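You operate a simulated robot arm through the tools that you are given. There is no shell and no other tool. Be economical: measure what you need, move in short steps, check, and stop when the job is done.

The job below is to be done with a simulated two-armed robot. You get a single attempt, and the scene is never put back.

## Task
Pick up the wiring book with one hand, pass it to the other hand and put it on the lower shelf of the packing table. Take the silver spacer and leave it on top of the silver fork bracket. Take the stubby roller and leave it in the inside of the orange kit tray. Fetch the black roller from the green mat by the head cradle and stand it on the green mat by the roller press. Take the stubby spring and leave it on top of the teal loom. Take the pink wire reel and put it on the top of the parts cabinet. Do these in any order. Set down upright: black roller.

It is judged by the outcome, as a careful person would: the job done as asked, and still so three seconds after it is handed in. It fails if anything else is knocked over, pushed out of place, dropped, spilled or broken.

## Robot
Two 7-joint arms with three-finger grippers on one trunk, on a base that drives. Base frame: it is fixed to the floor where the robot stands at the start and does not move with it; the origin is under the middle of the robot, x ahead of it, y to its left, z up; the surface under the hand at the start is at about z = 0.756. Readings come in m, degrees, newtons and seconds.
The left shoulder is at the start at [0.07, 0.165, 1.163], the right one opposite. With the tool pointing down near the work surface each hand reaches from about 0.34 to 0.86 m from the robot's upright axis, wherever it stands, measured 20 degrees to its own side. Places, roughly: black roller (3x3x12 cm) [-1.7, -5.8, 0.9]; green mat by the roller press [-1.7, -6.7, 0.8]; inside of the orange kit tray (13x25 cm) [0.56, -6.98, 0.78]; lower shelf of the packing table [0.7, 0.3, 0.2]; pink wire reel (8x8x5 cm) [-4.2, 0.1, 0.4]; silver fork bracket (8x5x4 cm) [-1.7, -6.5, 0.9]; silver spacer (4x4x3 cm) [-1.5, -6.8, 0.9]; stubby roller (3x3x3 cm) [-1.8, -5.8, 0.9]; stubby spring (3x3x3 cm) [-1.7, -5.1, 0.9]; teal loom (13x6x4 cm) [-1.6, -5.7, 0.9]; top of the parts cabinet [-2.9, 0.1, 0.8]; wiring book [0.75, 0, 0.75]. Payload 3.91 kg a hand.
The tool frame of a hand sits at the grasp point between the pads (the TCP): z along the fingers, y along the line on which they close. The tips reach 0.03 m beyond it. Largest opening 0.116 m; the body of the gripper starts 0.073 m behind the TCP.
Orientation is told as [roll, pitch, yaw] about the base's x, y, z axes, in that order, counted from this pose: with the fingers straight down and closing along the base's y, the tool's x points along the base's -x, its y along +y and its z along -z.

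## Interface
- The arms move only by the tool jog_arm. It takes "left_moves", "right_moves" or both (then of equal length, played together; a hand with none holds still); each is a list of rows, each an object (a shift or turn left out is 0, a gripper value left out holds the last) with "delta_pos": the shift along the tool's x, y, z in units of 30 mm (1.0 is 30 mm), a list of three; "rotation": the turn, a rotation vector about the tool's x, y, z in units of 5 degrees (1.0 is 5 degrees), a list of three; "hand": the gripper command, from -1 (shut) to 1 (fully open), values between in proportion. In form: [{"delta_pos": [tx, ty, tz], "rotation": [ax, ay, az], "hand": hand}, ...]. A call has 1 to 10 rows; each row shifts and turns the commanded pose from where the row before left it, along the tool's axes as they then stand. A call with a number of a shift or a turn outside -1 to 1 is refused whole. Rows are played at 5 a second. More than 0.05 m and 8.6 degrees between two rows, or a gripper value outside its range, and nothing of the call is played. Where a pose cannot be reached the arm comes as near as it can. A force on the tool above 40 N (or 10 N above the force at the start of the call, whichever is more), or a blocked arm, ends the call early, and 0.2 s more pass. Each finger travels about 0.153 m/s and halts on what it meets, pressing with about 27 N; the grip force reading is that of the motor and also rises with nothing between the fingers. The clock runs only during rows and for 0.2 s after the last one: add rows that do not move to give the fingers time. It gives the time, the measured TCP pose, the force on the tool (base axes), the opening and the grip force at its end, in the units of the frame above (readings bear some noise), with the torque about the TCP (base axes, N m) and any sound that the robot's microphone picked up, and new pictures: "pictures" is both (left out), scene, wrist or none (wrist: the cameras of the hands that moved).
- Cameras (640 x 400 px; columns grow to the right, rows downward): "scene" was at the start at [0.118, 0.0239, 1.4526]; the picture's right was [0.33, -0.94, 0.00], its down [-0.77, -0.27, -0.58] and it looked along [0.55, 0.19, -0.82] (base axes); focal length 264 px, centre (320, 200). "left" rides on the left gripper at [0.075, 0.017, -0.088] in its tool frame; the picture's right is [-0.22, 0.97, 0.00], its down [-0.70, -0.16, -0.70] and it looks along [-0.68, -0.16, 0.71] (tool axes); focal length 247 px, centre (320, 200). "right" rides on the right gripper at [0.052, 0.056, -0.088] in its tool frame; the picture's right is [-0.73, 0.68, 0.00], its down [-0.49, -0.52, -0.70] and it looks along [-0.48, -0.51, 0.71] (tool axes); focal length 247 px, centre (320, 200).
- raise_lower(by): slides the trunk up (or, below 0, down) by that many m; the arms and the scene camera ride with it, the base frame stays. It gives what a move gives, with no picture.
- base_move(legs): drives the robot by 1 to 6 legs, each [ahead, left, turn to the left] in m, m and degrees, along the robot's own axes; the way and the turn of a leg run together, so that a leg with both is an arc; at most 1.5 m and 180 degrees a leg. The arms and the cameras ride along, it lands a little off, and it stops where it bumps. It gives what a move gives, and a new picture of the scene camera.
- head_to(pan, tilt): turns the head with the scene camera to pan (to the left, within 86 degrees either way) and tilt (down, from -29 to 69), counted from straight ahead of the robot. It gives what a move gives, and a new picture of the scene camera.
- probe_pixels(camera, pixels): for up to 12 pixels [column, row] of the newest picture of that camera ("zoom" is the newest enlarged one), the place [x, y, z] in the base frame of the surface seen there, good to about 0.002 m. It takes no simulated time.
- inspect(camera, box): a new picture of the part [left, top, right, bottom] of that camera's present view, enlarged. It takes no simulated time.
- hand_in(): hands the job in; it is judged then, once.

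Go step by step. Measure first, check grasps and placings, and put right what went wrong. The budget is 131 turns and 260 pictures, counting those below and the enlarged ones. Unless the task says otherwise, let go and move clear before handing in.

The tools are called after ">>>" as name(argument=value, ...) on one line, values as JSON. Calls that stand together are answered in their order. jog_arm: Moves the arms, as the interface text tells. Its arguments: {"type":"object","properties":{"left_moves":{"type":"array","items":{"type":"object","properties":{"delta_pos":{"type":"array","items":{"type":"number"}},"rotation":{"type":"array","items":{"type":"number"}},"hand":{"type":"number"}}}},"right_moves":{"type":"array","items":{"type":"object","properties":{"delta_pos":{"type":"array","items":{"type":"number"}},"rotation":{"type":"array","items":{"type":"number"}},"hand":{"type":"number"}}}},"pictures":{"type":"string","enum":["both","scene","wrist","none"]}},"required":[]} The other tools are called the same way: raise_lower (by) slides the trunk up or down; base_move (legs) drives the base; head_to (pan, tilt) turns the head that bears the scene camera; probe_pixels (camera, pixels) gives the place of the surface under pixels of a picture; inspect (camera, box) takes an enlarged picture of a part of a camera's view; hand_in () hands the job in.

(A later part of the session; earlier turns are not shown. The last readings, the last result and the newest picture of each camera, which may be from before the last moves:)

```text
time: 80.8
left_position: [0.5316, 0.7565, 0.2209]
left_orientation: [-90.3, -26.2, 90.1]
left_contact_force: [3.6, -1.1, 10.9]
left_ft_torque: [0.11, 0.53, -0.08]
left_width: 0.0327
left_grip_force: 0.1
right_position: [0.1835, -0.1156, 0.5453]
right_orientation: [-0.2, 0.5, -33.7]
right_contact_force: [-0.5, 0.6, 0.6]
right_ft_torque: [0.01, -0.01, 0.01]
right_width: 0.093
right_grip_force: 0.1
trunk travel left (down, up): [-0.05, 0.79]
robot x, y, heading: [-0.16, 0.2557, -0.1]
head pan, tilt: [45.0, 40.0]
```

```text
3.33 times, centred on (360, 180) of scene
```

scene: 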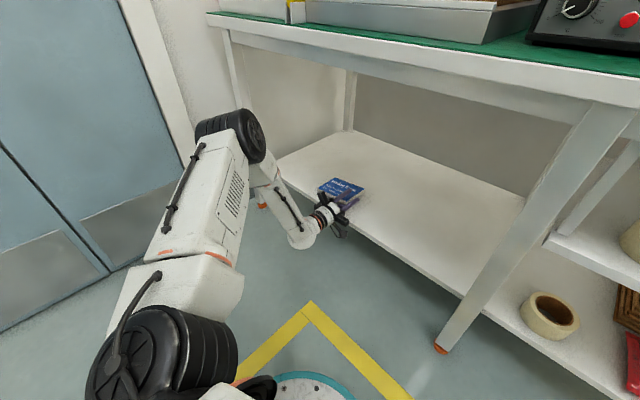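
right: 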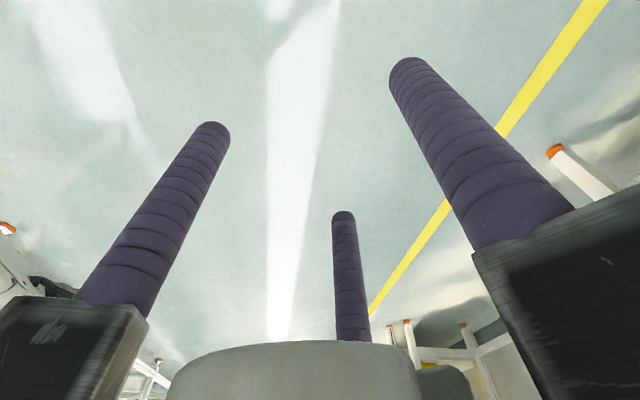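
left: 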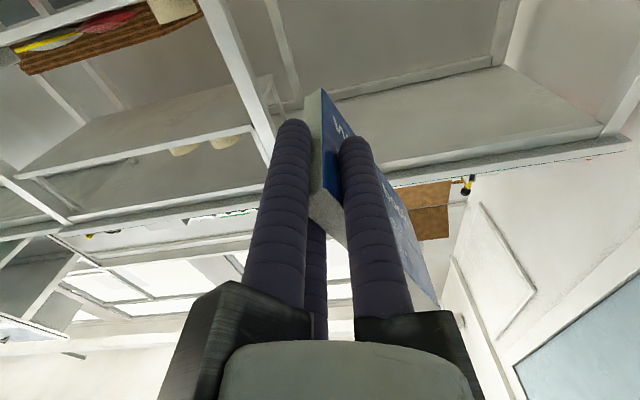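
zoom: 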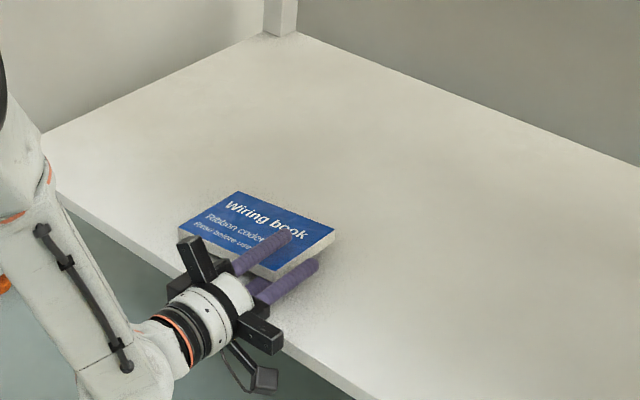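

The jaws are loose and the lower finger touches the shelf lightly. I'll relieve it 3 mm and withdraw straight back.

>>> jog_arm(left_moves=[{"delta_pos": [-0.04, -0.09, 0]}, {"delta_pos": [0, 0, -1]}, {"delta_pos": [0, 0, -1]}, {"delta_pos": [0, 0, -1]}, {"delta_pos": [0, 0, -1]}, {"delta_pos": [0, 0, -1]}, {}], pictures="scene")

>>> inspect(camera="scene", box=[300, 120, 420, 240])

```text
time: 82.4
left_position: [0.3816, 0.7558, 0.2193]
left_orientation: [-90.1, -26.2, 90.1]
left_contact_force: [-0.9, 0.4, 0.0]
left_ft_torque: [0.0, 0.02, 0.01]
left_width: 0.0376
left_grip_force: 0.0
right_position: [0.1836, -0.1148, 0.5465]
right_orientation: [-0.3, 0.5, -33.8]
right_contact_force: [0.5, -1.0, 0.5]
right_ft_torque: [-0.01, 0.0, -0.04]
right_width: 0.0929
right_grip_force: 0.0
trunk travel left (down, up): [-0.05, 0.79]
robot x, y, heading: [-0.1613, 0.2546, -0.2]
head pan, tilt: [45.0, 40.0]
```

scene: 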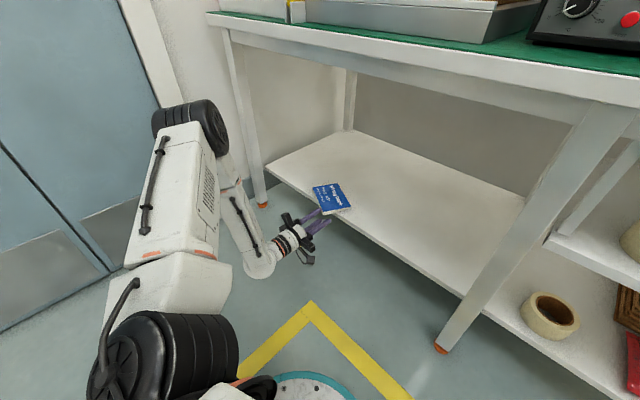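

```text
3.33 times, centred on (360, 180) of scene
```

zoom: 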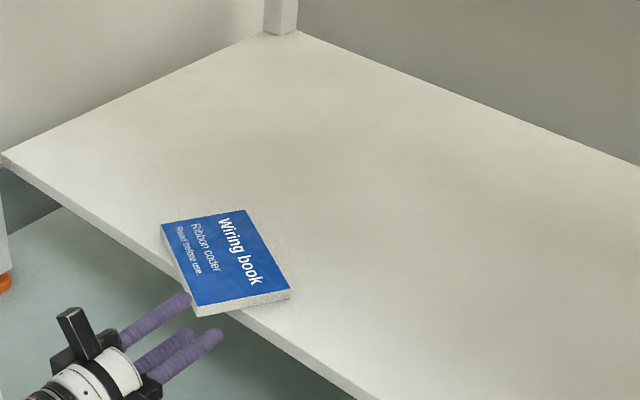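

The book was dragged and overhangs the shelf edge by a corner. I'll measure it and push it inward with closed fingertips.

>>> probe_pixels(camera="zoom", pixels=[[165, 230], [195, 302], [285, 292], [245, 213], [225, 255], [180, 265], [250, 325]])

>>> jog_arm(left_moves=[{"delta_pos": [0, 0, -0.3], "hand": -1}, {}, {}], pictures="wrist")

```text
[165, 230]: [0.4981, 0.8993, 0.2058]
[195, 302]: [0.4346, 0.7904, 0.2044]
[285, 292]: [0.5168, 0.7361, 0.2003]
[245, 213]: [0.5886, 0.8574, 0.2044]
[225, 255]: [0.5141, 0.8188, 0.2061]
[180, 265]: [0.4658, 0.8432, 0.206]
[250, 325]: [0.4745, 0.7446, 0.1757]
```

```text
time: 83.2
left_position: [0.3709, 0.7567, 0.2199]
left_orientation: [-90.1, -26.1, 90.2]
left_contact_force: [0.1, -0.5, 0.5]
left_ft_torque: [0.0, 0.0, 0.01]
left_width: 0.0094
left_grip_force: 27.1
right_position: [0.1848, -0.115, 0.547]
right_orientation: [-0.3, 0.5, -33.7]
right_contact_force: [0.8, -0.1, -0.7]
right_ft_torque: [0.0, 0.01, 0.0]
right_width: 0.093
right_grip_force: 0.0
trunk travel left (down, up): [-0.05, 0.79]
robot x, y, heading: [-0.1558, 0.2577, 0.0]
head pan, tilt: [45.0, 40.0]
```

left: 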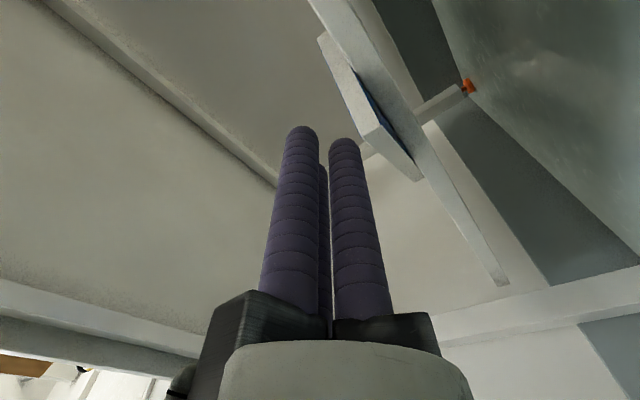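

Corner overhang is at (0.435,0.790). I'll align the closed fingertips at y≈0.81, z≈0.209 and push +x about 12 cm.

>>> jog_arm(left_moves=[{"delta_pos": [-0.7, 0.54, 0]}, {"delta_pos": [-0.67, 0.54, 0]}, {"delta_pos": [0, 0, 0.8]}, {"delta_pos": [0, 0, 0.8]}, {"delta_pos": [0, 0, 0.8]}, {"delta_pos": [0, 0, 0.8]}, {"delta_pos": [0, 0, 0.8]}, {"delta_pos": [0, 0, 0.8]}, {"delta_pos": [0, 0, 0.6]}, {}], pictures="scene")

>>> inspect(camera="scene", box=[300, 120, 420, 240])

```text
time: 85.4
left_position: [0.5348, 0.8078, 0.2103]
left_orientation: [-90.1, -26.2, 90.1]
left_contact_force: [-2.7, 0.0, 3.1]
left_ft_torque: [-0.09, -0.08, -0.04]
left_width: 0.0093
left_grip_force: 26.8
right_position: [0.1832, -0.1149, 0.5459]
right_orientation: [-0.3, 0.5, -33.7]
right_contact_force: [-0.7, 1.2, 0.2]
right_ft_torque: [-0.01, 0.02, -0.01]
right_width: 0.0927
right_grip_force: 0.0
trunk travel left (down, up): [-0.05, 0.79]
robot x, y, heading: [-0.1584, 0.2598, 0.1]
head pan, tilt: [45.0, 40.0]
```

scene: 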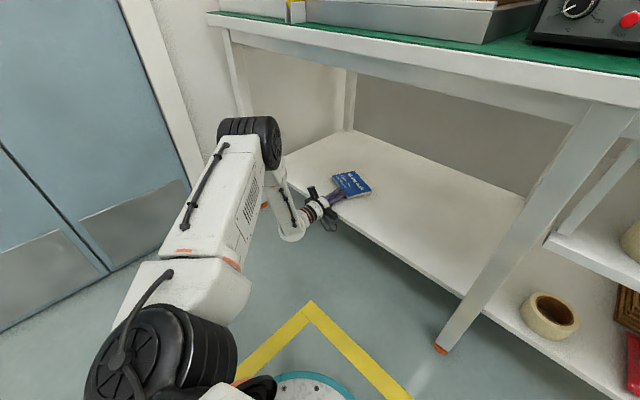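

```text
3.33 times, centred on (360, 180) of scene
```

zoom: 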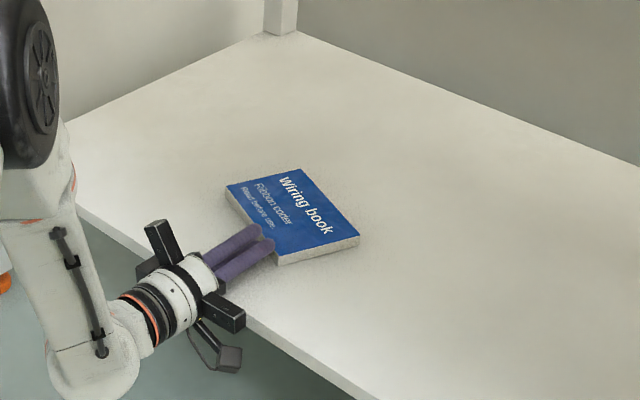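

The book lies fully on the shelf. I'll withdraw the left hand, back the base off, and raise the trunk.

>>> jog_arm(left_moves=[{"delta_pos": [0, 0, -1]}, {"delta_pos": [0, 0, -1]}, {"delta_pos": [0, 0, -1]}, {"delta_pos": [0, 0, -1]}, {"delta_pos": [0, 0, -1]}], pictures="none")

>>> base_move(legs=[[-0.6, 0, 0]])

>>> raise_lower(by=0.4)

>>> raise_lower(by=0.25)

>>> head_to(pan=86, tilt=15)

```text
time: 86.6
left_position: [0.3834, 0.8088, 0.2103]
left_orientation: [-90.1, -26.1, 90.1]
left_contact_force: [0.3, 0.2, -0.1]
left_ft_torque: [0.0, 0.0, 0.04]
left_width: 0.0091
left_grip_force: 27.2
right_position: [0.184, -0.1142, 0.5473]
right_orientation: [-0.3, 0.5, -33.7]
right_contact_force: [0.0, 0.9, -1.2]
right_ft_torque: [0.0, 0.03, 0.01]
right_width: 0.0927
right_grip_force: 0.1
trunk travel left (down, up): [-0.05, 0.79]
robot x, y, heading: [-0.1585, 0.2581, 0.3]
head pan, tilt: [45.0, 40.0]
```

```text
time: 89.9
left_position: [-0.1938, 0.8058, 0.2107]
left_orientation: [-90.1, -26.1, 89.3]
left_contact_force: [-0.7, -0.1, -0.2]
left_ft_torque: [-0.04, -0.01, 0.01]
left_width: 0.0094
left_grip_force: 27.0
right_position: [-0.4047, -0.1149, 0.5461]
right_orientation: [-0.3, 0.5, -34.4]
right_contact_force: [0.2, 0.3, -0.3]
right_ft_torque: [0.0, 0.0, 0.01]
right_width: 0.0929
right_grip_force: 0.1
trunk travel left (down, up): [-0.05, 0.79]
robot x, y, heading: [-0.7459, 0.2609, -0.5]
head pan, tilt: [45.0, 40.0]
```

scene: 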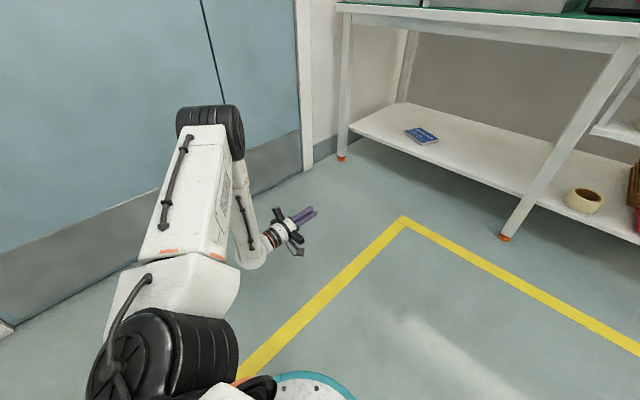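

```text
time: 93.8
left_position: [-0.1933, 0.8054, 0.6104]
left_orientation: [-90.1, -26.2, 89.4]
left_contact_force: [0.2, 0.2, 0.1]
left_ft_torque: [0.0, -0.01, -0.01]
left_width: 0.0093
left_grip_force: 27.2
right_position: [-0.4038, -0.1146, 0.9458]
right_orientation: [-0.4, 0.5, -34.3]
right_contact_force: [0.9, 1.1, 0.9]
right_ft_torque: [-0.01, -0.03, 0.03]
right_width: 0.0927
right_grip_force: 0.1
trunk travel left (down, up): [-0.45, 0.39]
robot x, y, heading: [-0.7437, 0.2563, -0.9]
head pan, tilt: [45.0, 40.0]
```

```text
time: 96.3
left_position: [-0.1937, 0.8059, 0.8597]
left_orientation: [-90.1, -26.1, 89.4]
left_contact_force: [-0.1, -0.1, 0.5]
left_ft_torque: [-0.01, 0.01, 0.02]
left_width: 0.0091
left_grip_force: 27.0
right_position: [-0.4033, -0.1145, 1.1962]
right_orientation: [-0.3, 0.5, -34.4]
right_contact_force: [-0.2, 0.0, 0.0]
right_ft_torque: [0.0, 0.03, 0.02]
right_width: 0.093
right_grip_force: 0.1
trunk travel left (down, up): [-0.7, 0.14]
robot x, y, heading: [-0.743, 0.2572, -0.8]
head pan, tilt: [45.0, 40.0]
```

```text
time: 97.4
left_position: [-0.1924, 0.8046, 0.8597]
left_orientation: [-90.2, -26.2, 89.4]
left_contact_force: [0.3, 0.3, -0.1]
left_ft_torque: [-0.03, -0.03, -0.02]
left_width: 0.0095
left_grip_force: 26.6
right_position: [-0.4037, -0.1158, 1.1962]
right_orientation: [-0.3, 0.5, -34.5]
right_contact_force: [-0.2, 0.1, -1.0]
right_ft_torque: [0.0, -0.01, 0.01]
right_width: 0.0929
right_grip_force: 0.0
trunk travel left (down, up): [-0.7, 0.14]
robot x, y, heading: [-0.7432, 0.2578, -0.7]
head pan, tilt: [85.9, 15.0]
```

scene: 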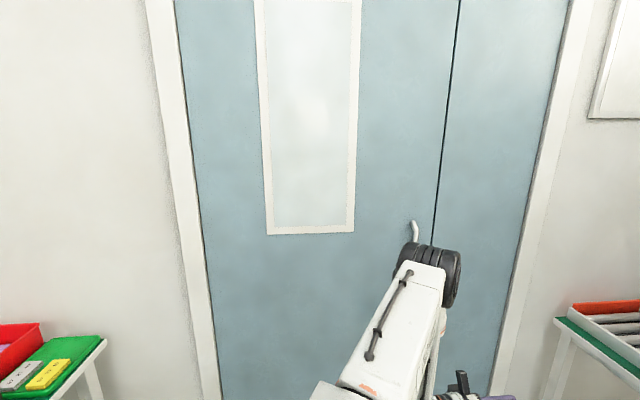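

I'll fold both hands back to fingers-down (left needs a combined 106° turn), then survey behind.

>>> jog_arm(left_moves=[{"rotation": [-0.622, 0.995, 0.622], "hand": 1}, {"rotation": [-0.622, 0.995, 0.622]}, {"rotation": [-0.622, 0.995, 0.622]}, {"rotation": [-0.622, 0.995, 0.622]}, {"rotation": [-0.622, 0.995, 0.622]}, {"rotation": [-0.622, 0.995, 0.622]}, {"rotation": [-0.622, 0.995, 0.622]}, {"rotation": [-0.622, 0.995, 0.622]}], right_moves=[{"rotation": [0, 0, -1], "hand": 1}, {"rotation": [0, 0, -1]}, {"rotation": [0, 0, -1]}, {"rotation": [0, 0, -1]}, {"rotation": [0, 0, -1]}, {"rotation": [0, 0, -1]}, {"rotation": [0, 0, -0.9]}, {}], pictures="none")

>>> jog_arm(left_moves=[{"rotation": [-0.622, 0.995, 0.622]}, {"rotation": [-0.622, 0.995, 0.622]}, {"rotation": [-0.622, 0.995, 0.622]}, {"rotation": [-0.622, 0.995, 0.622]}, {"rotation": [-0.622, 0.995, 0.622]}, {"rotation": [-0.622, 0.995, 0.622]}, {"rotation": [-0.622, 0.995, 0.622]}, {"rotation": [-0.622, 0.995, 0.622]}, {}], pictures="none")

>>> jog_arm(left_moves=[{"delta_pos": [0, -1, -1]}, {"delta_pos": [0, -1, -1]}, {"delta_pos": [0.5, -1, -1]}, {"delta_pos": [0.5, -1, -1]}, {"delta_pos": [0.5, -1, -1]}, {"delta_pos": [0.5, -1, -1]}, {"delta_pos": [0.5, -1, -1]}, {"delta_pos": [0, -1, -1]}, {"delta_pos": [0, -1, -1]}, {}], pictures="none")

>>> head_to(pan=-86, tilt=15)

```text
time: 99.2
left_position: [-0.1929, 0.8044, 0.8605]
left_orientation: [-36.5, -30.9, 36.1]
left_contact_force: [0.5, 0.4, -1.4]
left_ft_torque: [0.01, 0.02, 0.0]
left_width: 0.1161
left_grip_force: 0.1
right_position: [-0.4004, -0.0413, 1.1696]
right_orientation: [0.1, 0.7, 0.1]
right_contact_force: [0.4, -0.5, -0.1]
right_ft_torque: [0.04, 0.02, 0.0]
right_width: 0.1162
right_grip_force: 0.0
right hand out of reach, approached as far as the arm can: row 1, 2, 3, 4, 5, 6, 7
trunk travel left (down, up): [-0.7, 0.14]
robot x, y, heading: [-0.7435, 0.2638, -0.5]
head pan, tilt: [85.9, 15.0]
```

```text
time: 101.2
left_position: [-0.1937, 0.8059, 0.8596]
left_orientation: [0.2, -0.2, -0.6]
left_contact_force: [-0.7, -1.1, -0.6]
left_ft_torque: [-0.06, 0.03, 0.04]
left_width: 0.1162
left_grip_force: 0.1
right_position: [-0.402, -0.0393, 1.1709]
right_orientation: [0.0, 0.5, -0.1]
right_contact_force: [-0.1, -0.3, 0.7]
right_ft_torque: [-0.02, 0.03, 0.0]
right_width: 0.1161
right_grip_force: 0.0
trunk travel left (down, up): [-0.7, 0.14]
robot x, y, heading: [-0.7397, 0.2571, -0.5]
head pan, tilt: [85.9, 15.0]
```

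```text
time: 102.7
left_position: [-0.3174, 0.6262, 0.9314]
left_orientation: [-2.4, 16.7, 2.0]
left_contact_force: [0.1, 0.0, -0.6]
left_ft_torque: [-0.03, 0.03, 0.01]
left_width: 0.116
left_grip_force: 0.0
right_position: [-0.3996, -0.0399, 1.1681]
right_orientation: [0.0, 0.5, -0.1]
right_contact_force: [0.9, -0.4, -0.4]
right_ft_torque: [0.04, -0.02, -0.01]
right_width: 0.116
right_grip_force: 0.1
trunk travel left (down, up): [-0.7, 0.14]
robot x, y, heading: [-0.7481, 0.2599, -0.7]
head pan, tilt: [85.9, 15.0]
stopped in row 7 (left hand): the arm was blocked; the commanded pose is now the measured one
```

```text
time: 105.3
left_position: [-0.3186, 0.6258, 0.9323]
left_orientation: [-2.5, 16.5, 2.0]
left_contact_force: [-0.5, 0.4, -0.1]
left_ft_torque: [-0.02, -0.01, -0.02]
left_width: 0.116
left_grip_force: 0.0
right_position: [-0.4025, -0.0392, 1.1697]
right_orientation: [0.2, 0.5, -0.1]
right_contact_force: [-0.9, 0.2, 0.4]
right_ft_torque: [0.0, 0.01, -0.02]
right_width: 0.1161
right_grip_force: 0.0
trunk travel left (down, up): [-0.7, 0.14]
robot x, y, heading: [-0.7428, 0.2604, -1.0]
head pan, tilt: [-85.9, 15.0]
```

scene: 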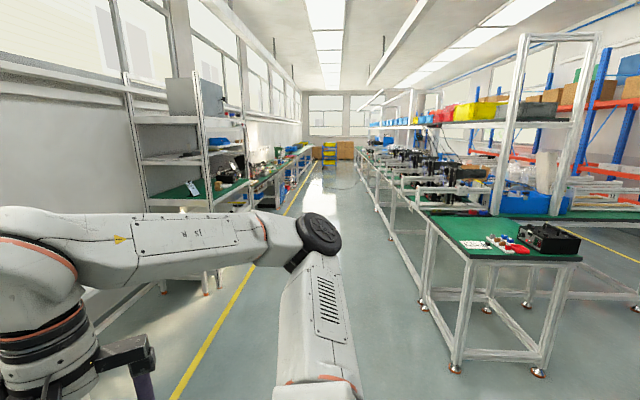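

The left arm stopped with some tilt but is clear of everything. The aisle runs along −y; the reel and cabinet are behind at −x. I'll turn right to face −x and look.

>>> base_move(legs=[[0, 0, -90], [0, 0, -89]])

>>> head_to(pan=0, tilt=20)

```text
time: 113.5
left_position: [-1.1716, -0.1008, 0.9317]
left_orientation: [-2.4, 16.4, -178.4]
left_contact_force: [0.4, 0.2, 0.2]
left_ft_torque: [0.01, 0.01, 0.02]
left_width: 0.1159
left_grip_force: 0.1
right_position: [-1.0826, 0.5609, 1.1692]
right_orientation: [-0.1, 0.6, 179.5]
right_contact_force: [0.5, 0.4, 0.1]
right_ft_torque: [0.04, -0.03, 0.02]
right_width: 0.1159
right_grip_force: 0.2
trunk travel left (down, up): [-0.7, 0.14]
robot x, y, heading: [-0.7422, 0.2571, 178.7]
head pan, tilt: [-85.9, 15.0]
```

scene: 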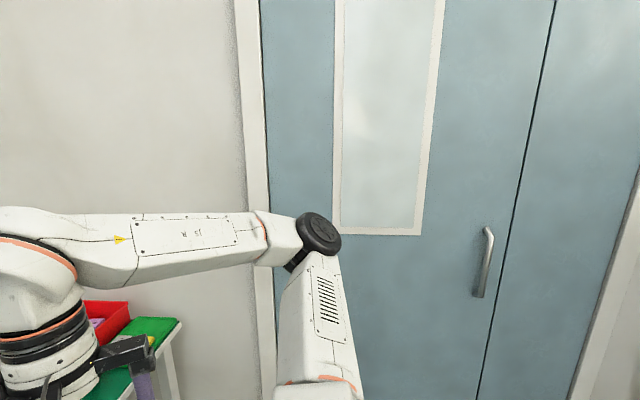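

```text
time: 115.1
left_position: [-1.172, -0.1028, 0.9328]
left_orientation: [-2.6, 16.5, -178.4]
left_contact_force: [0.6, 0.1, -0.4]
left_ft_torque: [0.0, 0.0, -0.02]
left_width: 0.1159
left_grip_force: 0.1
right_position: [-1.0829, 0.5618, 1.1691]
right_orientation: [0.0, 0.5, 179.6]
right_contact_force: [-0.2, 0.0, -0.5]
right_ft_torque: [0.03, -0.01, 0.01]
right_width: 0.1162
right_grip_force: 0.1
trunk travel left (down, up): [-0.7, 0.14]
robot x, y, heading: [-0.7466, 0.2587, 179.1]
head pan, tilt: [0.0, 20.0]
```

scene: 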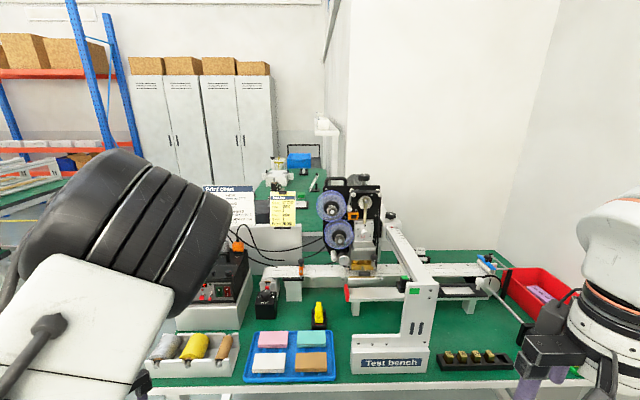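

A test bench is right ahead; the cabinet and reel lie beyond it. I'll measure key points.

>>> inspect(camera="scene", box=[220, 120, 420, 260])

>>> probe_pixels(camera="scene", pixels=[[250, 380], [450, 380], [270, 240], [300, 160], [280, 190], [265, 210], [310, 190], [150, 120], [240, 120], [500, 260], [340, 60], [30, 160]])

```text
2.86 times, centred on (320, 190) of scene
```

zoom: 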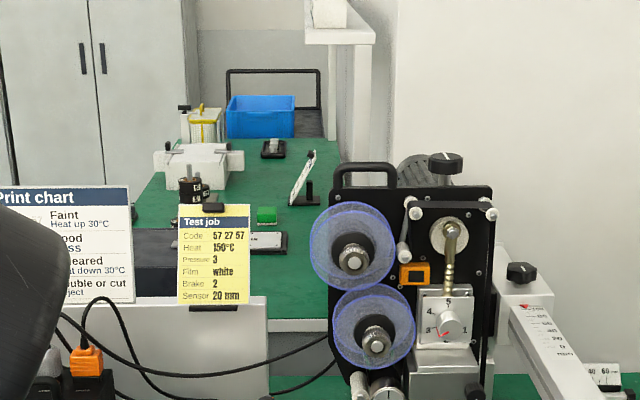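

```text
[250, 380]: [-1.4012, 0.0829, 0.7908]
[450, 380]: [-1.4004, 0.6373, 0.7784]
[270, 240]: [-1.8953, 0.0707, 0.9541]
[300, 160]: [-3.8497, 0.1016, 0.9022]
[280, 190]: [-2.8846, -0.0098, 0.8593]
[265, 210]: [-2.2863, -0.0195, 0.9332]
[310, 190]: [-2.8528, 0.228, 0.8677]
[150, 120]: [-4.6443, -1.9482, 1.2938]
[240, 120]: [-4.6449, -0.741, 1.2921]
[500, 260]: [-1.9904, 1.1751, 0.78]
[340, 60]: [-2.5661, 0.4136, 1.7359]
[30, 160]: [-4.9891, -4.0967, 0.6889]
```

The cabinet and the reel are beyond the test bench; there should be a passage on its south (−y) side. I'll slide left 1.3 m and look.

>>> base_move(legs=[[0, 1.3, 0]])

>>> probe_pixels(camera="scene", pixels=[[320, 380], [320, 330], [320, 280], [400, 300], [250, 320], [320, 240], [450, 250], [350, 220], [400, 200], [240, 280]])

```text
time: 121.6
left_position: [-1.1854, -1.4058, 0.9315]
left_orientation: [-2.6, 16.5, -177.7]
left_contact_force: [-0.6, 0.2, -0.1]
left_ft_torque: [-0.03, 0.01, -0.02]
left_width: 0.1162
left_grip_force: 0.0
right_position: [-1.1048, -0.7411, 1.1692]
right_orientation: [0.1, 0.6, -179.9]
right_contact_force: [0.1, -0.3, 0.0]
right_ft_torque: [0.0, -0.03, 0.02]
right_width: 0.1162
right_grip_force: 0.0
trunk travel left (down, up): [-0.7, 0.14]
robot x, y, heading: [-0.7605, -1.0384, 179.6]
head pan, tilt: [0.0, 20.0]
```

scene: 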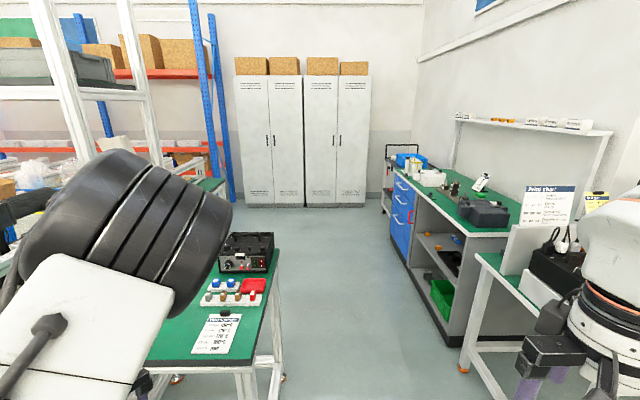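

```text
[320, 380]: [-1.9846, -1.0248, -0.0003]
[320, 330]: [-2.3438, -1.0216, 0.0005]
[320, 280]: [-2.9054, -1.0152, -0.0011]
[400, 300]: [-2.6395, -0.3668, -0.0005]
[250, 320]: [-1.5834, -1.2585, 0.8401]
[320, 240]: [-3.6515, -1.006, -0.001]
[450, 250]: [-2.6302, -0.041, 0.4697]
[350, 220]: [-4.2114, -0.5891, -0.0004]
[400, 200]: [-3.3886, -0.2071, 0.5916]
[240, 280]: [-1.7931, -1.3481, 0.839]
```

A corridor ~0.95 m wide leads between the south table (edge y≈−1.2) and the cabinet (face y≈−0.2). I'll raise the trunk and drive along y≈−0.70.

>>> raise_lower(by=0.13)

>>> base_move(legs=[[0, -0.34, 0], [1.3, 0, 0], [1.3, 0, 0]])

>>> head_to(pan=-40, tilt=35)

```text
time: 123.2
left_position: [-1.1861, -1.4074, 1.0609]
left_orientation: [-2.7, 16.6, -177.8]
left_contact_force: [0.3, -0.2, 0.1]
left_ft_torque: [0.01, -0.01, -0.02]
left_width: 0.1159
left_grip_force: 0.1
right_position: [-1.1058, -0.7408, 1.2994]
right_orientation: [0.1, 0.4, -179.9]
right_contact_force: [0.4, 0.2, 0.0]
right_ft_torque: [0.01, 0.01, 0.05]
right_width: 0.116
right_grip_force: 0.0
trunk travel left (down, up): [-0.83, 0.01]
robot x, y, heading: [-0.763, -1.0395, 179.3]
head pan, tilt: [0.0, 20.0]
```

```text
time: 137.8
left_position: [-3.8152, -0.9986, 1.0618]
left_orientation: [-2.7, 16.6, -178.5]
left_contact_force: [-0.2, -0.2, 0.3]
left_ft_torque: [-0.01, -0.01, 0.01]
left_width: 0.1158
left_grip_force: 0.1
right_position: [-3.7259, -0.3345, 1.3004]
right_orientation: [0.1, 0.4, 179.3]
right_contact_force: [0.0, 0.6, 0.0]
right_ft_torque: [-0.03, -0.03, -0.03]
right_width: 0.1161
right_grip_force: 0.1
trunk travel left (down, up): [-0.83, 0.01]
robot x, y, heading: [-3.3861, -0.6404, 178.6]
head pan, tilt: [0.0, 20.0]
```

scene: 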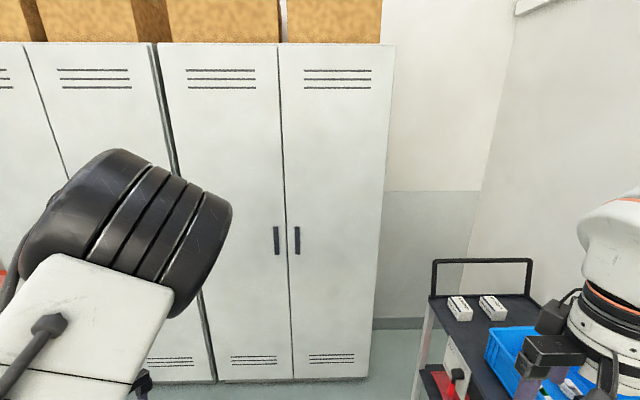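

```text
time: 138.9
left_position: [-3.8142, -0.9993, 1.0609]
left_orientation: [-2.7, 16.5, -178.6]
left_contact_force: [-0.3, 0.6, 0.0]
left_ft_torque: [0.03, 0.03, 0.01]
left_width: 0.1159
left_grip_force: 0.0
right_position: [-3.7255, -0.3358, 1.2991]
right_orientation: [0.0, 0.5, 179.4]
right_contact_force: [-0.5, -0.4, -0.4]
right_ft_torque: [-0.02, -0.03, 0.05]
right_width: 0.1161
right_grip_force: 0.1
trunk travel left (down, up): [-0.83, 0.01]
robot x, y, heading: [-3.3875, -0.6414, 178.5]
head pan, tilt: [-40.0, 35.0]
```

scene: 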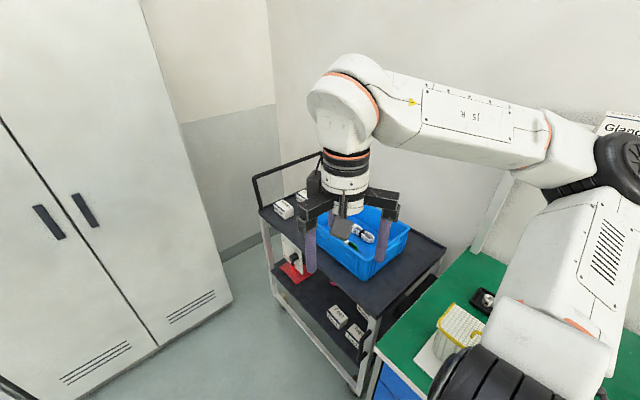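

The cart has a top tier (blue bin) and a lower tier where the reel should be. I'll back to a clearer stance, turn north and inspect it.

>>> base_move(legs=[[0, 0.2, 0], [0, 0, -88.5], [0, 0.45, 0]])

>>> head_to(pan=12, tilt=42)

```text
time: 146.6
left_position: [-4.2131, -0.4246, 1.0613]
left_orientation: [-2.6, 16.5, 93.1]
left_contact_force: [0.2, 1.2, 0.7]
left_ft_torque: [-0.01, 0.03, -0.02]
left_width: 0.1162
left_grip_force: 0.0
right_position: [-3.5469, -0.4929, 1.299]
right_orientation: [0.1, 0.5, 91.0]
right_contact_force: [-0.7, 0.1, -0.7]
right_ft_torque: [0.01, 0.02, 0.01]
right_width: 0.1158
right_grip_force: 0.1
trunk travel left (down, up): [-0.83, 0.01]
robot x, y, heading: [-3.8419, -0.8422, 90.3]
head pan, tilt: [-40.0, 35.0]
```

scene: 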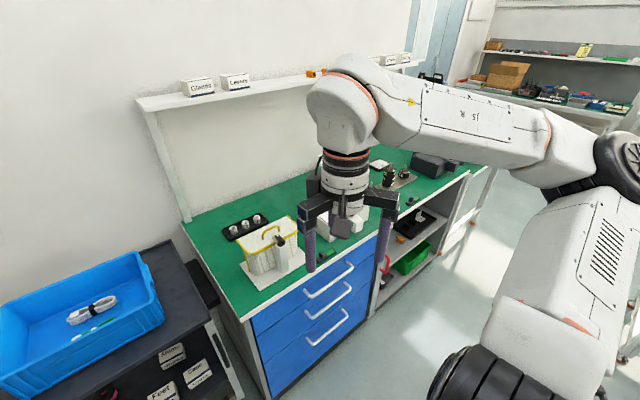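

```text
time: 147.8
left_position: [-4.2138, -0.423, 1.062]
left_orientation: [-2.6, 16.5, 93.1]
left_contact_force: [0.2, 0.4, 0.9]
left_ft_torque: [0.01, 0.0, -0.01]
left_width: 0.1158
left_grip_force: 0.0
right_position: [-3.5465, -0.4937, 1.2991]
right_orientation: [0.0, 0.6, 91.0]
right_contact_force: [0.2, 0.2, 0.7]
right_ft_torque: [-0.02, 0.01, 0.05]
right_width: 0.1164
right_grip_force: 0.0
trunk travel left (down, up): [-0.83, 0.01]
robot x, y, heading: [-3.8387, -0.8429, 90.6]
head pan, tilt: [12.0, 42.0]
```

scene: 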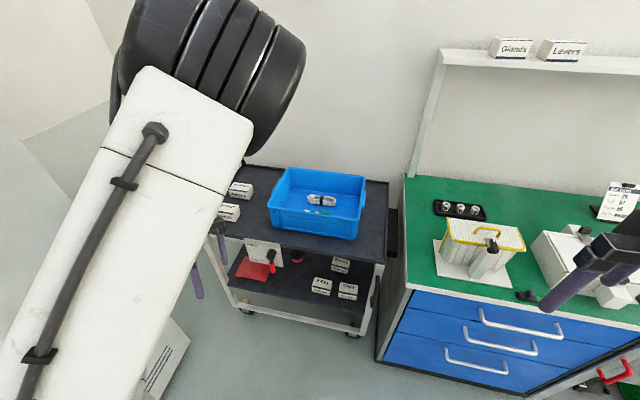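

I'll zoom on the cart's lower tier, where something pinkish appears at (297,256).

>>> inspect(camera="scene", box=[220, 210, 390, 340])

>>> probe_pixels(camera="scene", pixels=[[297, 257], [300, 245], [320, 275], [255, 275], [330, 300], [300, 235], [380, 250], [240, 210], [350, 318], [310, 262], [285, 265]])

```text
3.08 times, centred on (305, 275) of scene
```

zoom: 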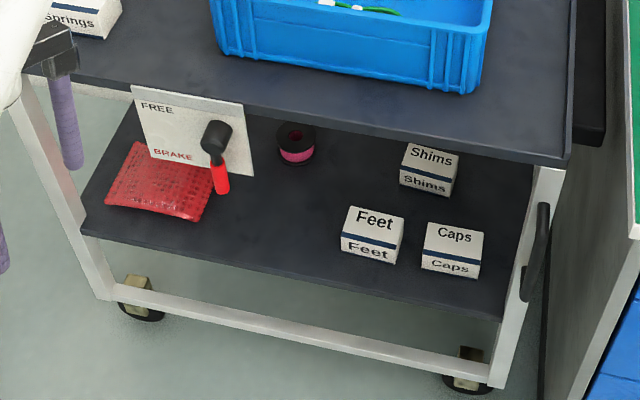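

```text
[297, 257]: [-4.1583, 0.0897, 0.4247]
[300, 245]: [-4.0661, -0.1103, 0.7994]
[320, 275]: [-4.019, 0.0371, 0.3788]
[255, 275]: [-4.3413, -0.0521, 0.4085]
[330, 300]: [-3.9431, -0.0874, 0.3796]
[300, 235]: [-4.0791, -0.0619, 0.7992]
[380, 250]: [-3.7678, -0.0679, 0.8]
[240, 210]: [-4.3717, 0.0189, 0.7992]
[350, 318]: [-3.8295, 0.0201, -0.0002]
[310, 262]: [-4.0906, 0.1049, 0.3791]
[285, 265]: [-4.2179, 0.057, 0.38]
```

The pink reel sits on the cart's lower tier at about (−4.16,0.095), z 0.38–0.43, 21 cm in from the edge. I'll set the left hand pointing forward and 35° down, with its single jaw on top, to pinch the reel from both sides.

>>> jog_arm(left_moves=[{"delta_pos": [-0.96, 0, -0.28]}, {"delta_pos": [-0.96, 0, -0.28]}, {"delta_pos": [-0.96, 0, -0.28]}, {"delta_pos": [-0.96, 0, -0.28]}, {"delta_pos": [-0.96, 0, -0.28]}, {"rotation": [-0.693, -0.693, 0.964]}, {"rotation": [-0.693, -0.693, 0.964]}, {"rotation": [-0.693, -0.693, 0.964]}, {"rotation": [-0.693, -0.693, 0.964]}, {"rotation": [-0.693, -0.693, 0.964]}], pictures="none")

>>> jog_arm(left_moves=[{"rotation": [-0.693, -0.693, 0.964]}, {"rotation": [-0.693, -0.693, 0.964]}, {"rotation": [-0.693, -0.693, 0.964]}, {"rotation": [-0.693, -0.693, 0.964]}, {"rotation": [-0.693, -0.693, 0.964]}, {"rotation": [-0.693, -0.693, 0.964]}, {"rotation": [-0.693, -0.693, 0.964]}, {"rotation": [-0.693, -0.693, 0.964]}, {"rotation": [-0.693, -0.693, 0.964]}, {"rotation": [-0.693, -0.693, 0.964]}], pictures="none")

>>> jog_arm(left_moves=[{"rotation": [-0.693, -0.693, 0.964]}, {}])

```text
time: 150.0
left_position: [-4.2387, -0.2849, 1.046]
left_orientation: [9.4, 1.4, 70.0]
left_contact_force: [-0.6, 0.4, 0.8]
left_ft_torque: [0.03, -0.02, -0.03]
left_width: 0.1161
left_grip_force: 0.1
right_position: [-3.5465, -0.4954, 1.2996]
right_orientation: [0.2, 0.5, 91.0]
right_contact_force: [0.5, -1.4, 0.2]
right_ft_torque: [0.0, 0.01, -0.05]
right_width: 0.1159
right_grip_force: 0.0
trunk travel left (down, up): [-0.83, 0.01]
robot x, y, heading: [-3.8408, -0.8425, 90.4]
head pan, tilt: [12.0, 42.0]
```

```text
time: 152.2
left_position: [-4.2284, -0.2756, 1.0583]
left_orientation: [51.0, -5.5, 10.4]
left_contact_force: [0.5, 0.5, -0.5]
left_ft_torque: [-0.01, 0.01, -0.06]
left_width: 0.1162
left_grip_force: 0.0
right_position: [-3.5474, -0.4943, 1.3001]
right_orientation: [0.0, 0.5, 91.0]
right_contact_force: [-0.3, -0.3, 0.5]
right_ft_torque: [0.0, -0.06, -0.02]
right_width: 0.1161
right_grip_force: 0.1
trunk travel left (down, up): [-0.83, 0.01]
robot x, y, heading: [-3.8396, -0.8407, 90.3]
head pan, tilt: [12.0, 42.0]
```

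```text
time: 152.8
left_position: [-4.224, -0.274, 1.0615]
left_orientation: [54.8, -2.3, 3.7]
left_contact_force: [-0.2, 0.0, -0.3]
left_ft_torque: [0.0, -0.01, -0.02]
left_width: 0.1162
left_grip_force: 0.1
right_position: [-3.5475, -0.4937, 1.2997]
right_orientation: [0.1, 0.5, 91.0]
right_contact_force: [-0.2, 0.1, 0.0]
right_ft_torque: [0.0, 0.02, -0.04]
right_width: 0.1157
right_grip_force: 0.1
trunk travel left (down, up): [-0.83, 0.01]
robot x, y, heading: [-3.8386, -0.8431, 90.6]
head pan, tilt: [12.0, 42.0]
```

scene: 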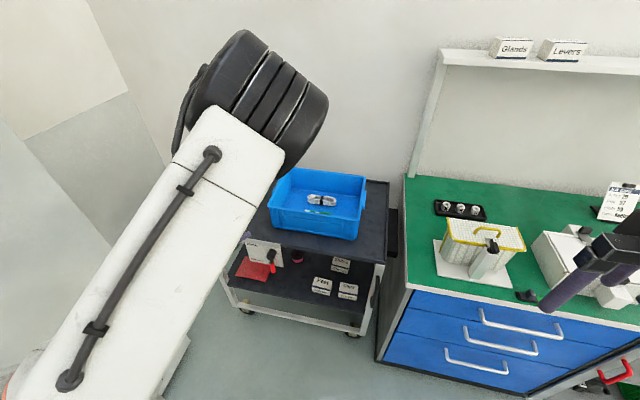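
left: 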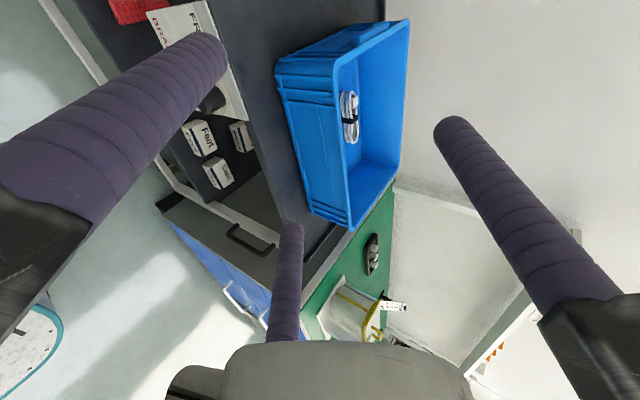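

The pose is right: pointing north, 35° down, single jaw up. I'll check where the raised elbow is before lowering the trunk near the cart.

>>> probe_pixels(camera="scene", pixels=[[240, 60], [310, 110], [200, 180], [70, 370], [270, 150], [225, 40]])

>>> probe_pixels(camera="left", pixels=[[225, 80], [180, 120], [310, 230], [210, 150], [90, 60]])

```text
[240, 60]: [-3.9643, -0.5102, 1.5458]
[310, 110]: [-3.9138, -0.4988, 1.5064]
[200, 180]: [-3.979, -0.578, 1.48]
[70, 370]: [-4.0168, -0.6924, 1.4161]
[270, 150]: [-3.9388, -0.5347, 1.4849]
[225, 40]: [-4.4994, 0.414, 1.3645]
```

```text
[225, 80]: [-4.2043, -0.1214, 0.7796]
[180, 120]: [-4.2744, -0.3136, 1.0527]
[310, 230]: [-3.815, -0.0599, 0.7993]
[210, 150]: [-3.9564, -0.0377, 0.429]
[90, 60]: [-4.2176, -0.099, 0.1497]
```

The elbow will be clear. The brake plate hangs at the cart's front edge near the hand's path; I'll measure its extent and the lever.

>>> inspect(camera="scene", box=[230, 220, 350, 300])

>>> probe_pixels(camera="scene", pixels=[[247, 243], [280, 250], [280, 264], [250, 258], [272, 257], [274, 269], [296, 252], [298, 258], [302, 255], [293, 258]])

```text
5.00 times, centred on (290, 260) of scene
```

zoom: 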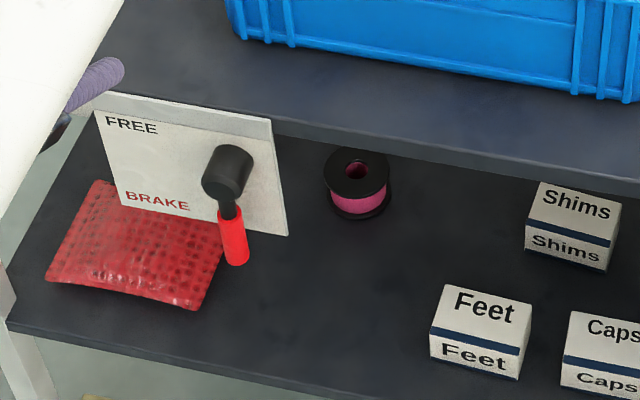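

```text
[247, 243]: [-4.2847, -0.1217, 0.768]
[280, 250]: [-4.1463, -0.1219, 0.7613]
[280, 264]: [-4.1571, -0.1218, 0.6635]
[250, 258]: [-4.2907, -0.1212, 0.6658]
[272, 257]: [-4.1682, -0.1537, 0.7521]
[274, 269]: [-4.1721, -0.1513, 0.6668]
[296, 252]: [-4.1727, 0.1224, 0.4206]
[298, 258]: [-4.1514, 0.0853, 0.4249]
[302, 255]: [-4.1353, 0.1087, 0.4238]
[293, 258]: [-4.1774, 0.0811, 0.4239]
```

The brake plate/lever occupies x −4.29…−4.145, z 0.64–0.77 at the front edge (and the lever is at BRAKE). I'll approach from the right with the hand yawed 25° and tilted 28°, so re-aim, shift the base right and lower the trunk.

>>> jog_arm(left_moves=[{"rotation": [-0.7, 0, 0]}, {"rotation": [-0.7, 0, 0]}, {"rotation": [0, 0.75, -0.4]}, {"rotation": [0, 0.75, -0.4]}, {"rotation": [0, 0.75, -0.4]}, {"rotation": [0, 0.75, -0.4]}, {"rotation": [0, 0.75, -0.4]}, {}], pictures="none")

>>> base_move(legs=[[0, -0.1, 0]])

>>> raise_lower(by=-0.4)

>>> raise_lower(by=-0.2)

>>> head_to(pan=18, tilt=30)

```text
time: 154.6
left_position: [-4.2384, -0.2846, 1.0474]
left_orientation: [59.4, -2.9, 27.5]
left_contact_force: [0.3, -0.2, 0.5]
left_ft_torque: [0.0, 0.0, 0.0]
left_width: 0.1162
left_grip_force: 0.2
right_position: [-3.5472, -0.4928, 1.2997]
right_orientation: [0.1, 0.4, 91.0]
right_contact_force: [1.1, 0.3, 0.6]
right_ft_torque: [-0.01, 0.0, -0.02]
right_width: 0.1159
right_grip_force: 0.1
trunk travel left (down, up): [-0.83, 0.01]
robot x, y, heading: [-3.8382, -0.8448, 90.3]
head pan, tilt: [12.0, 42.0]
```

```text
time: 155.7
left_position: [-4.141, -0.2836, 1.0478]
left_orientation: [59.4, -3.3, 27.5]
left_contact_force: [-0.3, 0.7, 0.2]
left_ft_torque: [0.0, -0.04, -0.02]
left_width: 0.116
left_grip_force: 0.1
right_position: [-3.4521, -0.4916, 1.3003]
right_orientation: [0.0, 0.5, 91.1]
right_contact_force: [-1.1, -0.5, -0.4]
right_ft_torque: [-0.02, -0.01, 0.0]
right_width: 0.116
right_grip_force: 0.0
trunk travel left (down, up): [-0.83, 0.01]
robot x, y, heading: [-3.7428, -0.8399, 90.6]
head pan, tilt: [12.0, 42.0]
```

scene: 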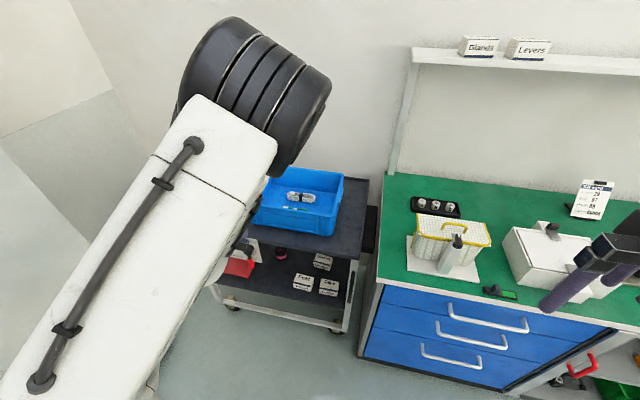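

```text
time: 159.6
left_position: [-4.1404, -0.2835, 0.6483]
left_orientation: [59.3, -3.5, 27.7]
left_contact_force: [0.9, -0.1, 0.1]
left_ft_torque: [0.02, -0.01, 0.01]
left_width: 0.1159
left_grip_force: 0.0
right_position: [-3.4508, -0.4934, 0.9005]
right_orientation: [0.0, 0.5, 91.1]
right_contact_force: [0.4, 0.3, -0.8]
right_ft_torque: [-0.01, 0.04, 0.01]
right_width: 0.1162
right_grip_force: 0.0
trunk travel left (down, up): [-0.43, 0.41]
robot x, y, heading: [-3.7417, -0.8396, 90.7]
head pan, tilt: [12.0, 42.0]
```

```text
time: 161.7
left_position: [-4.141, -0.2824, 0.4484]
left_orientation: [59.4, -3.5, 27.7]
left_contact_force: [0.0, -0.3, -0.5]
left_ft_torque: [-0.02, 0.02, 0.02]
left_width: 0.1157
left_grip_force: 0.1
right_position: [-3.4512, -0.4926, 0.7005]
right_orientation: [0.1, 0.4, 91.2]
right_contact_force: [-0.3, -0.5, -0.6]
right_ft_torque: [0.03, 0.0, -0.02]
right_width: 0.1159
right_grip_force: 0.0
trunk travel left (down, up): [-0.23, 0.61]
robot x, y, heading: [-3.7455, -0.8402, 90.6]
head pan, tilt: [12.0, 42.0]
```

```text
time: 162.5
left_position: [-4.1399, -0.2834, 0.4484]
left_orientation: [59.2, -3.4, 27.7]
left_contact_force: [0.5, 0.4, -0.3]
left_ft_torque: [0.02, 0.04, 0.0]
left_width: 0.116
left_grip_force: 0.0
right_position: [-3.4519, -0.4921, 0.7]
right_orientation: [0.0, 0.5, 91.2]
right_contact_force: [0.3, 0.1, 0.3]
right_ft_torque: [-0.01, -0.03, -0.03]
right_width: 0.1157
right_grip_force: 0.1
trunk travel left (down, up): [-0.23, 0.61]
robot x, y, heading: [-3.7434, -0.837, 90.4]
head pan, tilt: [18.0, 30.0]
```

scene: 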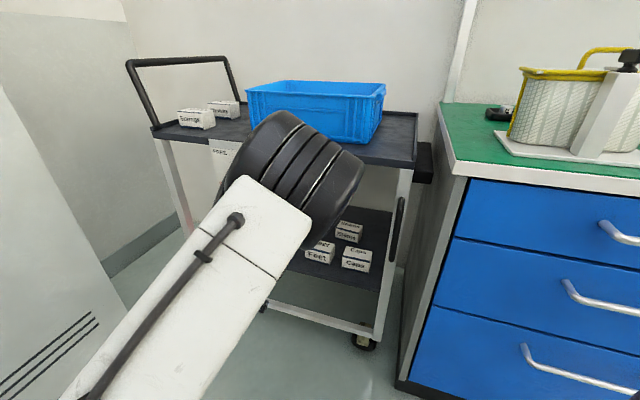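

The elbow blocks the head's view, so I'll use the left wrist camera. First move the hand +x to the standoff line at (-4.02,-0.18).

>>> jog_arm(left_moves=[{"delta_pos": [-0.9, 0, -0.1]}, {"delta_pos": [-0.9, 0, -0.1]}, {"delta_pos": [-0.9, 0, -0.1]}, {"delta_pos": [-0.9, 0, -0.1]}, {}], pictures="wrist")

```text
time: 163.4
left_position: [-4.072, -0.2943, 0.3803]
left_orientation: [51.1, -0.2, 30.2]
left_contact_force: [-0.2, -0.9, 0.0]
left_ft_torque: [0.03, -0.01, 0.0]
left_width: 0.1159
left_grip_force: 0.1
right_position: [-3.4509, -0.4925, 0.6997]
right_orientation: [0.0, 0.5, 91.1]
right_contact_force: [-0.1, 0.2, 1.1]
right_ft_torque: [0.0, -0.01, 0.01]
right_width: 0.1159
right_grip_force: 0.1
trunk travel left (down, up): [-0.23, 0.61]
robot x, y, heading: [-3.7418, -0.8424, 90.6]
head pan, tilt: [18.0, 30.0]
stopped in row 4 (left hand): the arm was blocked; the commanded pose is now the measured one
```

left: 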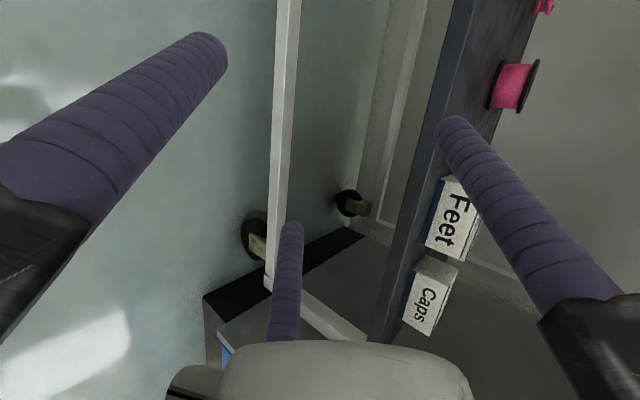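

The arm folded too tight and stopped; the wrist camera does show the pink reel at (515,85). I'll extend and re-tilt the hand, then shift the base right instead.

>>> jog_arm(left_moves=[{"delta_pos": [-0.1, 0.81, 0.26], "rotation": [-0.32, 0, 0]}, {"delta_pos": [-0.1, 0.81, 0.26], "rotation": [-0.32, 0, 0]}, {"delta_pos": [-0.1, 0.81, 0.26], "rotation": [-0.32, 0, 0]}, {"delta_pos": [-0.1, 0.81, 0.26], "rotation": [-0.32, 0, 0]}, {"delta_pos": [-0.1, 0.81, 0.26], "rotation": [-0.32, 0, 0]}, {}], pictures="none")

>>> base_move(legs=[[0, -0.12, 0]])

>>> jog_arm(left_moves=[{}], pictures="wrist")

```text
time: 164.8
left_position: [-4.1189, -0.2016, 0.4494]
left_orientation: [57.9, -1.7, 31.9]
left_contact_force: [0.7, 0.1, 0.7]
left_ft_torque: [0.01, -0.02, 0.0]
left_width: 0.1158
left_grip_force: 0.0
right_position: [-3.4514, -0.4921, 0.6992]
right_orientation: [0.1, 0.6, 91.0]
right_contact_force: [-0.3, -0.4, 0.3]
right_ft_torque: [0.02, 0.0, -0.04]
right_width: 0.116
right_grip_force: 0.1
trunk travel left (down, up): [-0.23, 0.61]
robot x, y, heading: [-3.7388, -0.8407, 90.5]
head pan, tilt: [18.0, 30.0]
```

```text
time: 166.0
left_position: [-3.9999, -0.2004, 0.45]
left_orientation: [58.2, -1.5, 31.9]
left_contact_force: [0.1, 0.5, 0.6]
left_ft_torque: [-0.05, -0.01, 0.03]
left_width: 0.1163
left_grip_force: 0.0
right_position: [-3.3286, -0.4916, 0.7003]
right_orientation: [0.1, 0.5, 90.9]
right_contact_force: [0.0, -1.0, -0.1]
right_ft_torque: [0.03, 0.03, 0.02]
right_width: 0.1162
right_grip_force: 0.2
trunk travel left (down, up): [-0.23, 0.61]
robot x, y, heading: [-3.6232, -0.8427, 90.3]
head pan, tilt: [18.0, 30.0]
```

scene: 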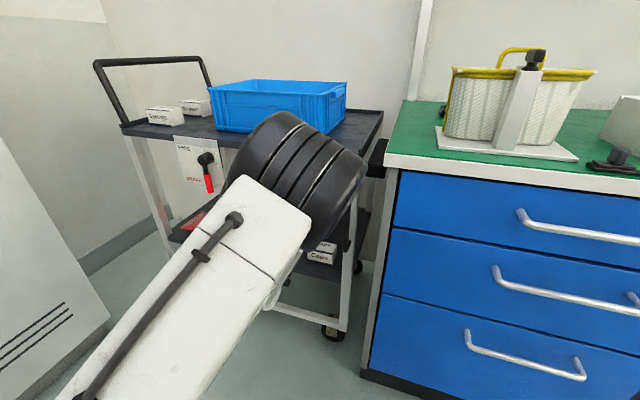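

```text
time: 166.4
left_position: [-4.0009, -0.2004, 0.4489]
left_orientation: [57.9, -1.6, 32.3]
left_contact_force: [0.3, 0.5, -0.2]
left_ft_torque: [0.03, 0.01, -0.03]
left_width: 0.116
left_grip_force: 0.0
right_position: [-3.3303, -0.4922, 0.6994]
right_orientation: [0.2, 0.5, 91.1]
right_contact_force: [0.7, 0.3, 1.0]
right_ft_torque: [-0.02, 0.02, 0.01]
right_width: 0.116
right_grip_force: 0.0
trunk travel left (down, up): [-0.23, 0.61]
robot x, y, heading: [-3.6193, -0.8436, 90.2]
head pan, tilt: [18.0, 30.0]
```

left: 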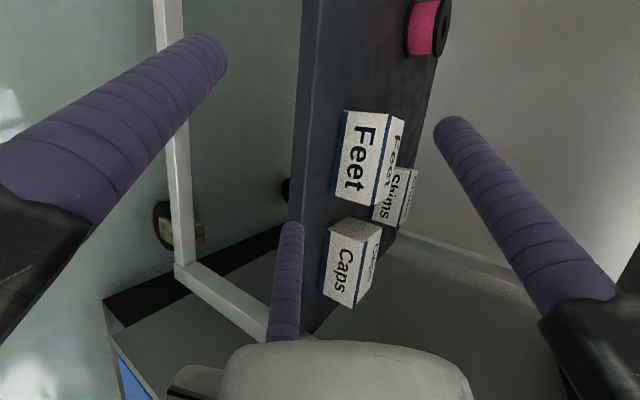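

I can see "Feet" and the reel. I'll measure both to set a clear path.

>>> probe_pixels(camera="left", pixels=[[345, 118], [342, 190], [385, 200], [400, 122], [420, 5], [422, 30], [440, 28], [418, 52], [440, 10], [330, 60]])

```text
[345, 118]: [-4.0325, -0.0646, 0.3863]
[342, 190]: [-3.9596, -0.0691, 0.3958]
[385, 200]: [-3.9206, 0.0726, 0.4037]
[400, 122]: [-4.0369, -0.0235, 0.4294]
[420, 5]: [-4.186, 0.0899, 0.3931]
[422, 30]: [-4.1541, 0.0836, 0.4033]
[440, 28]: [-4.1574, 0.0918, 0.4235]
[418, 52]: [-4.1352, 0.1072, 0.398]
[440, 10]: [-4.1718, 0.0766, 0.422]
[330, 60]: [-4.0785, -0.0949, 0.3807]
```

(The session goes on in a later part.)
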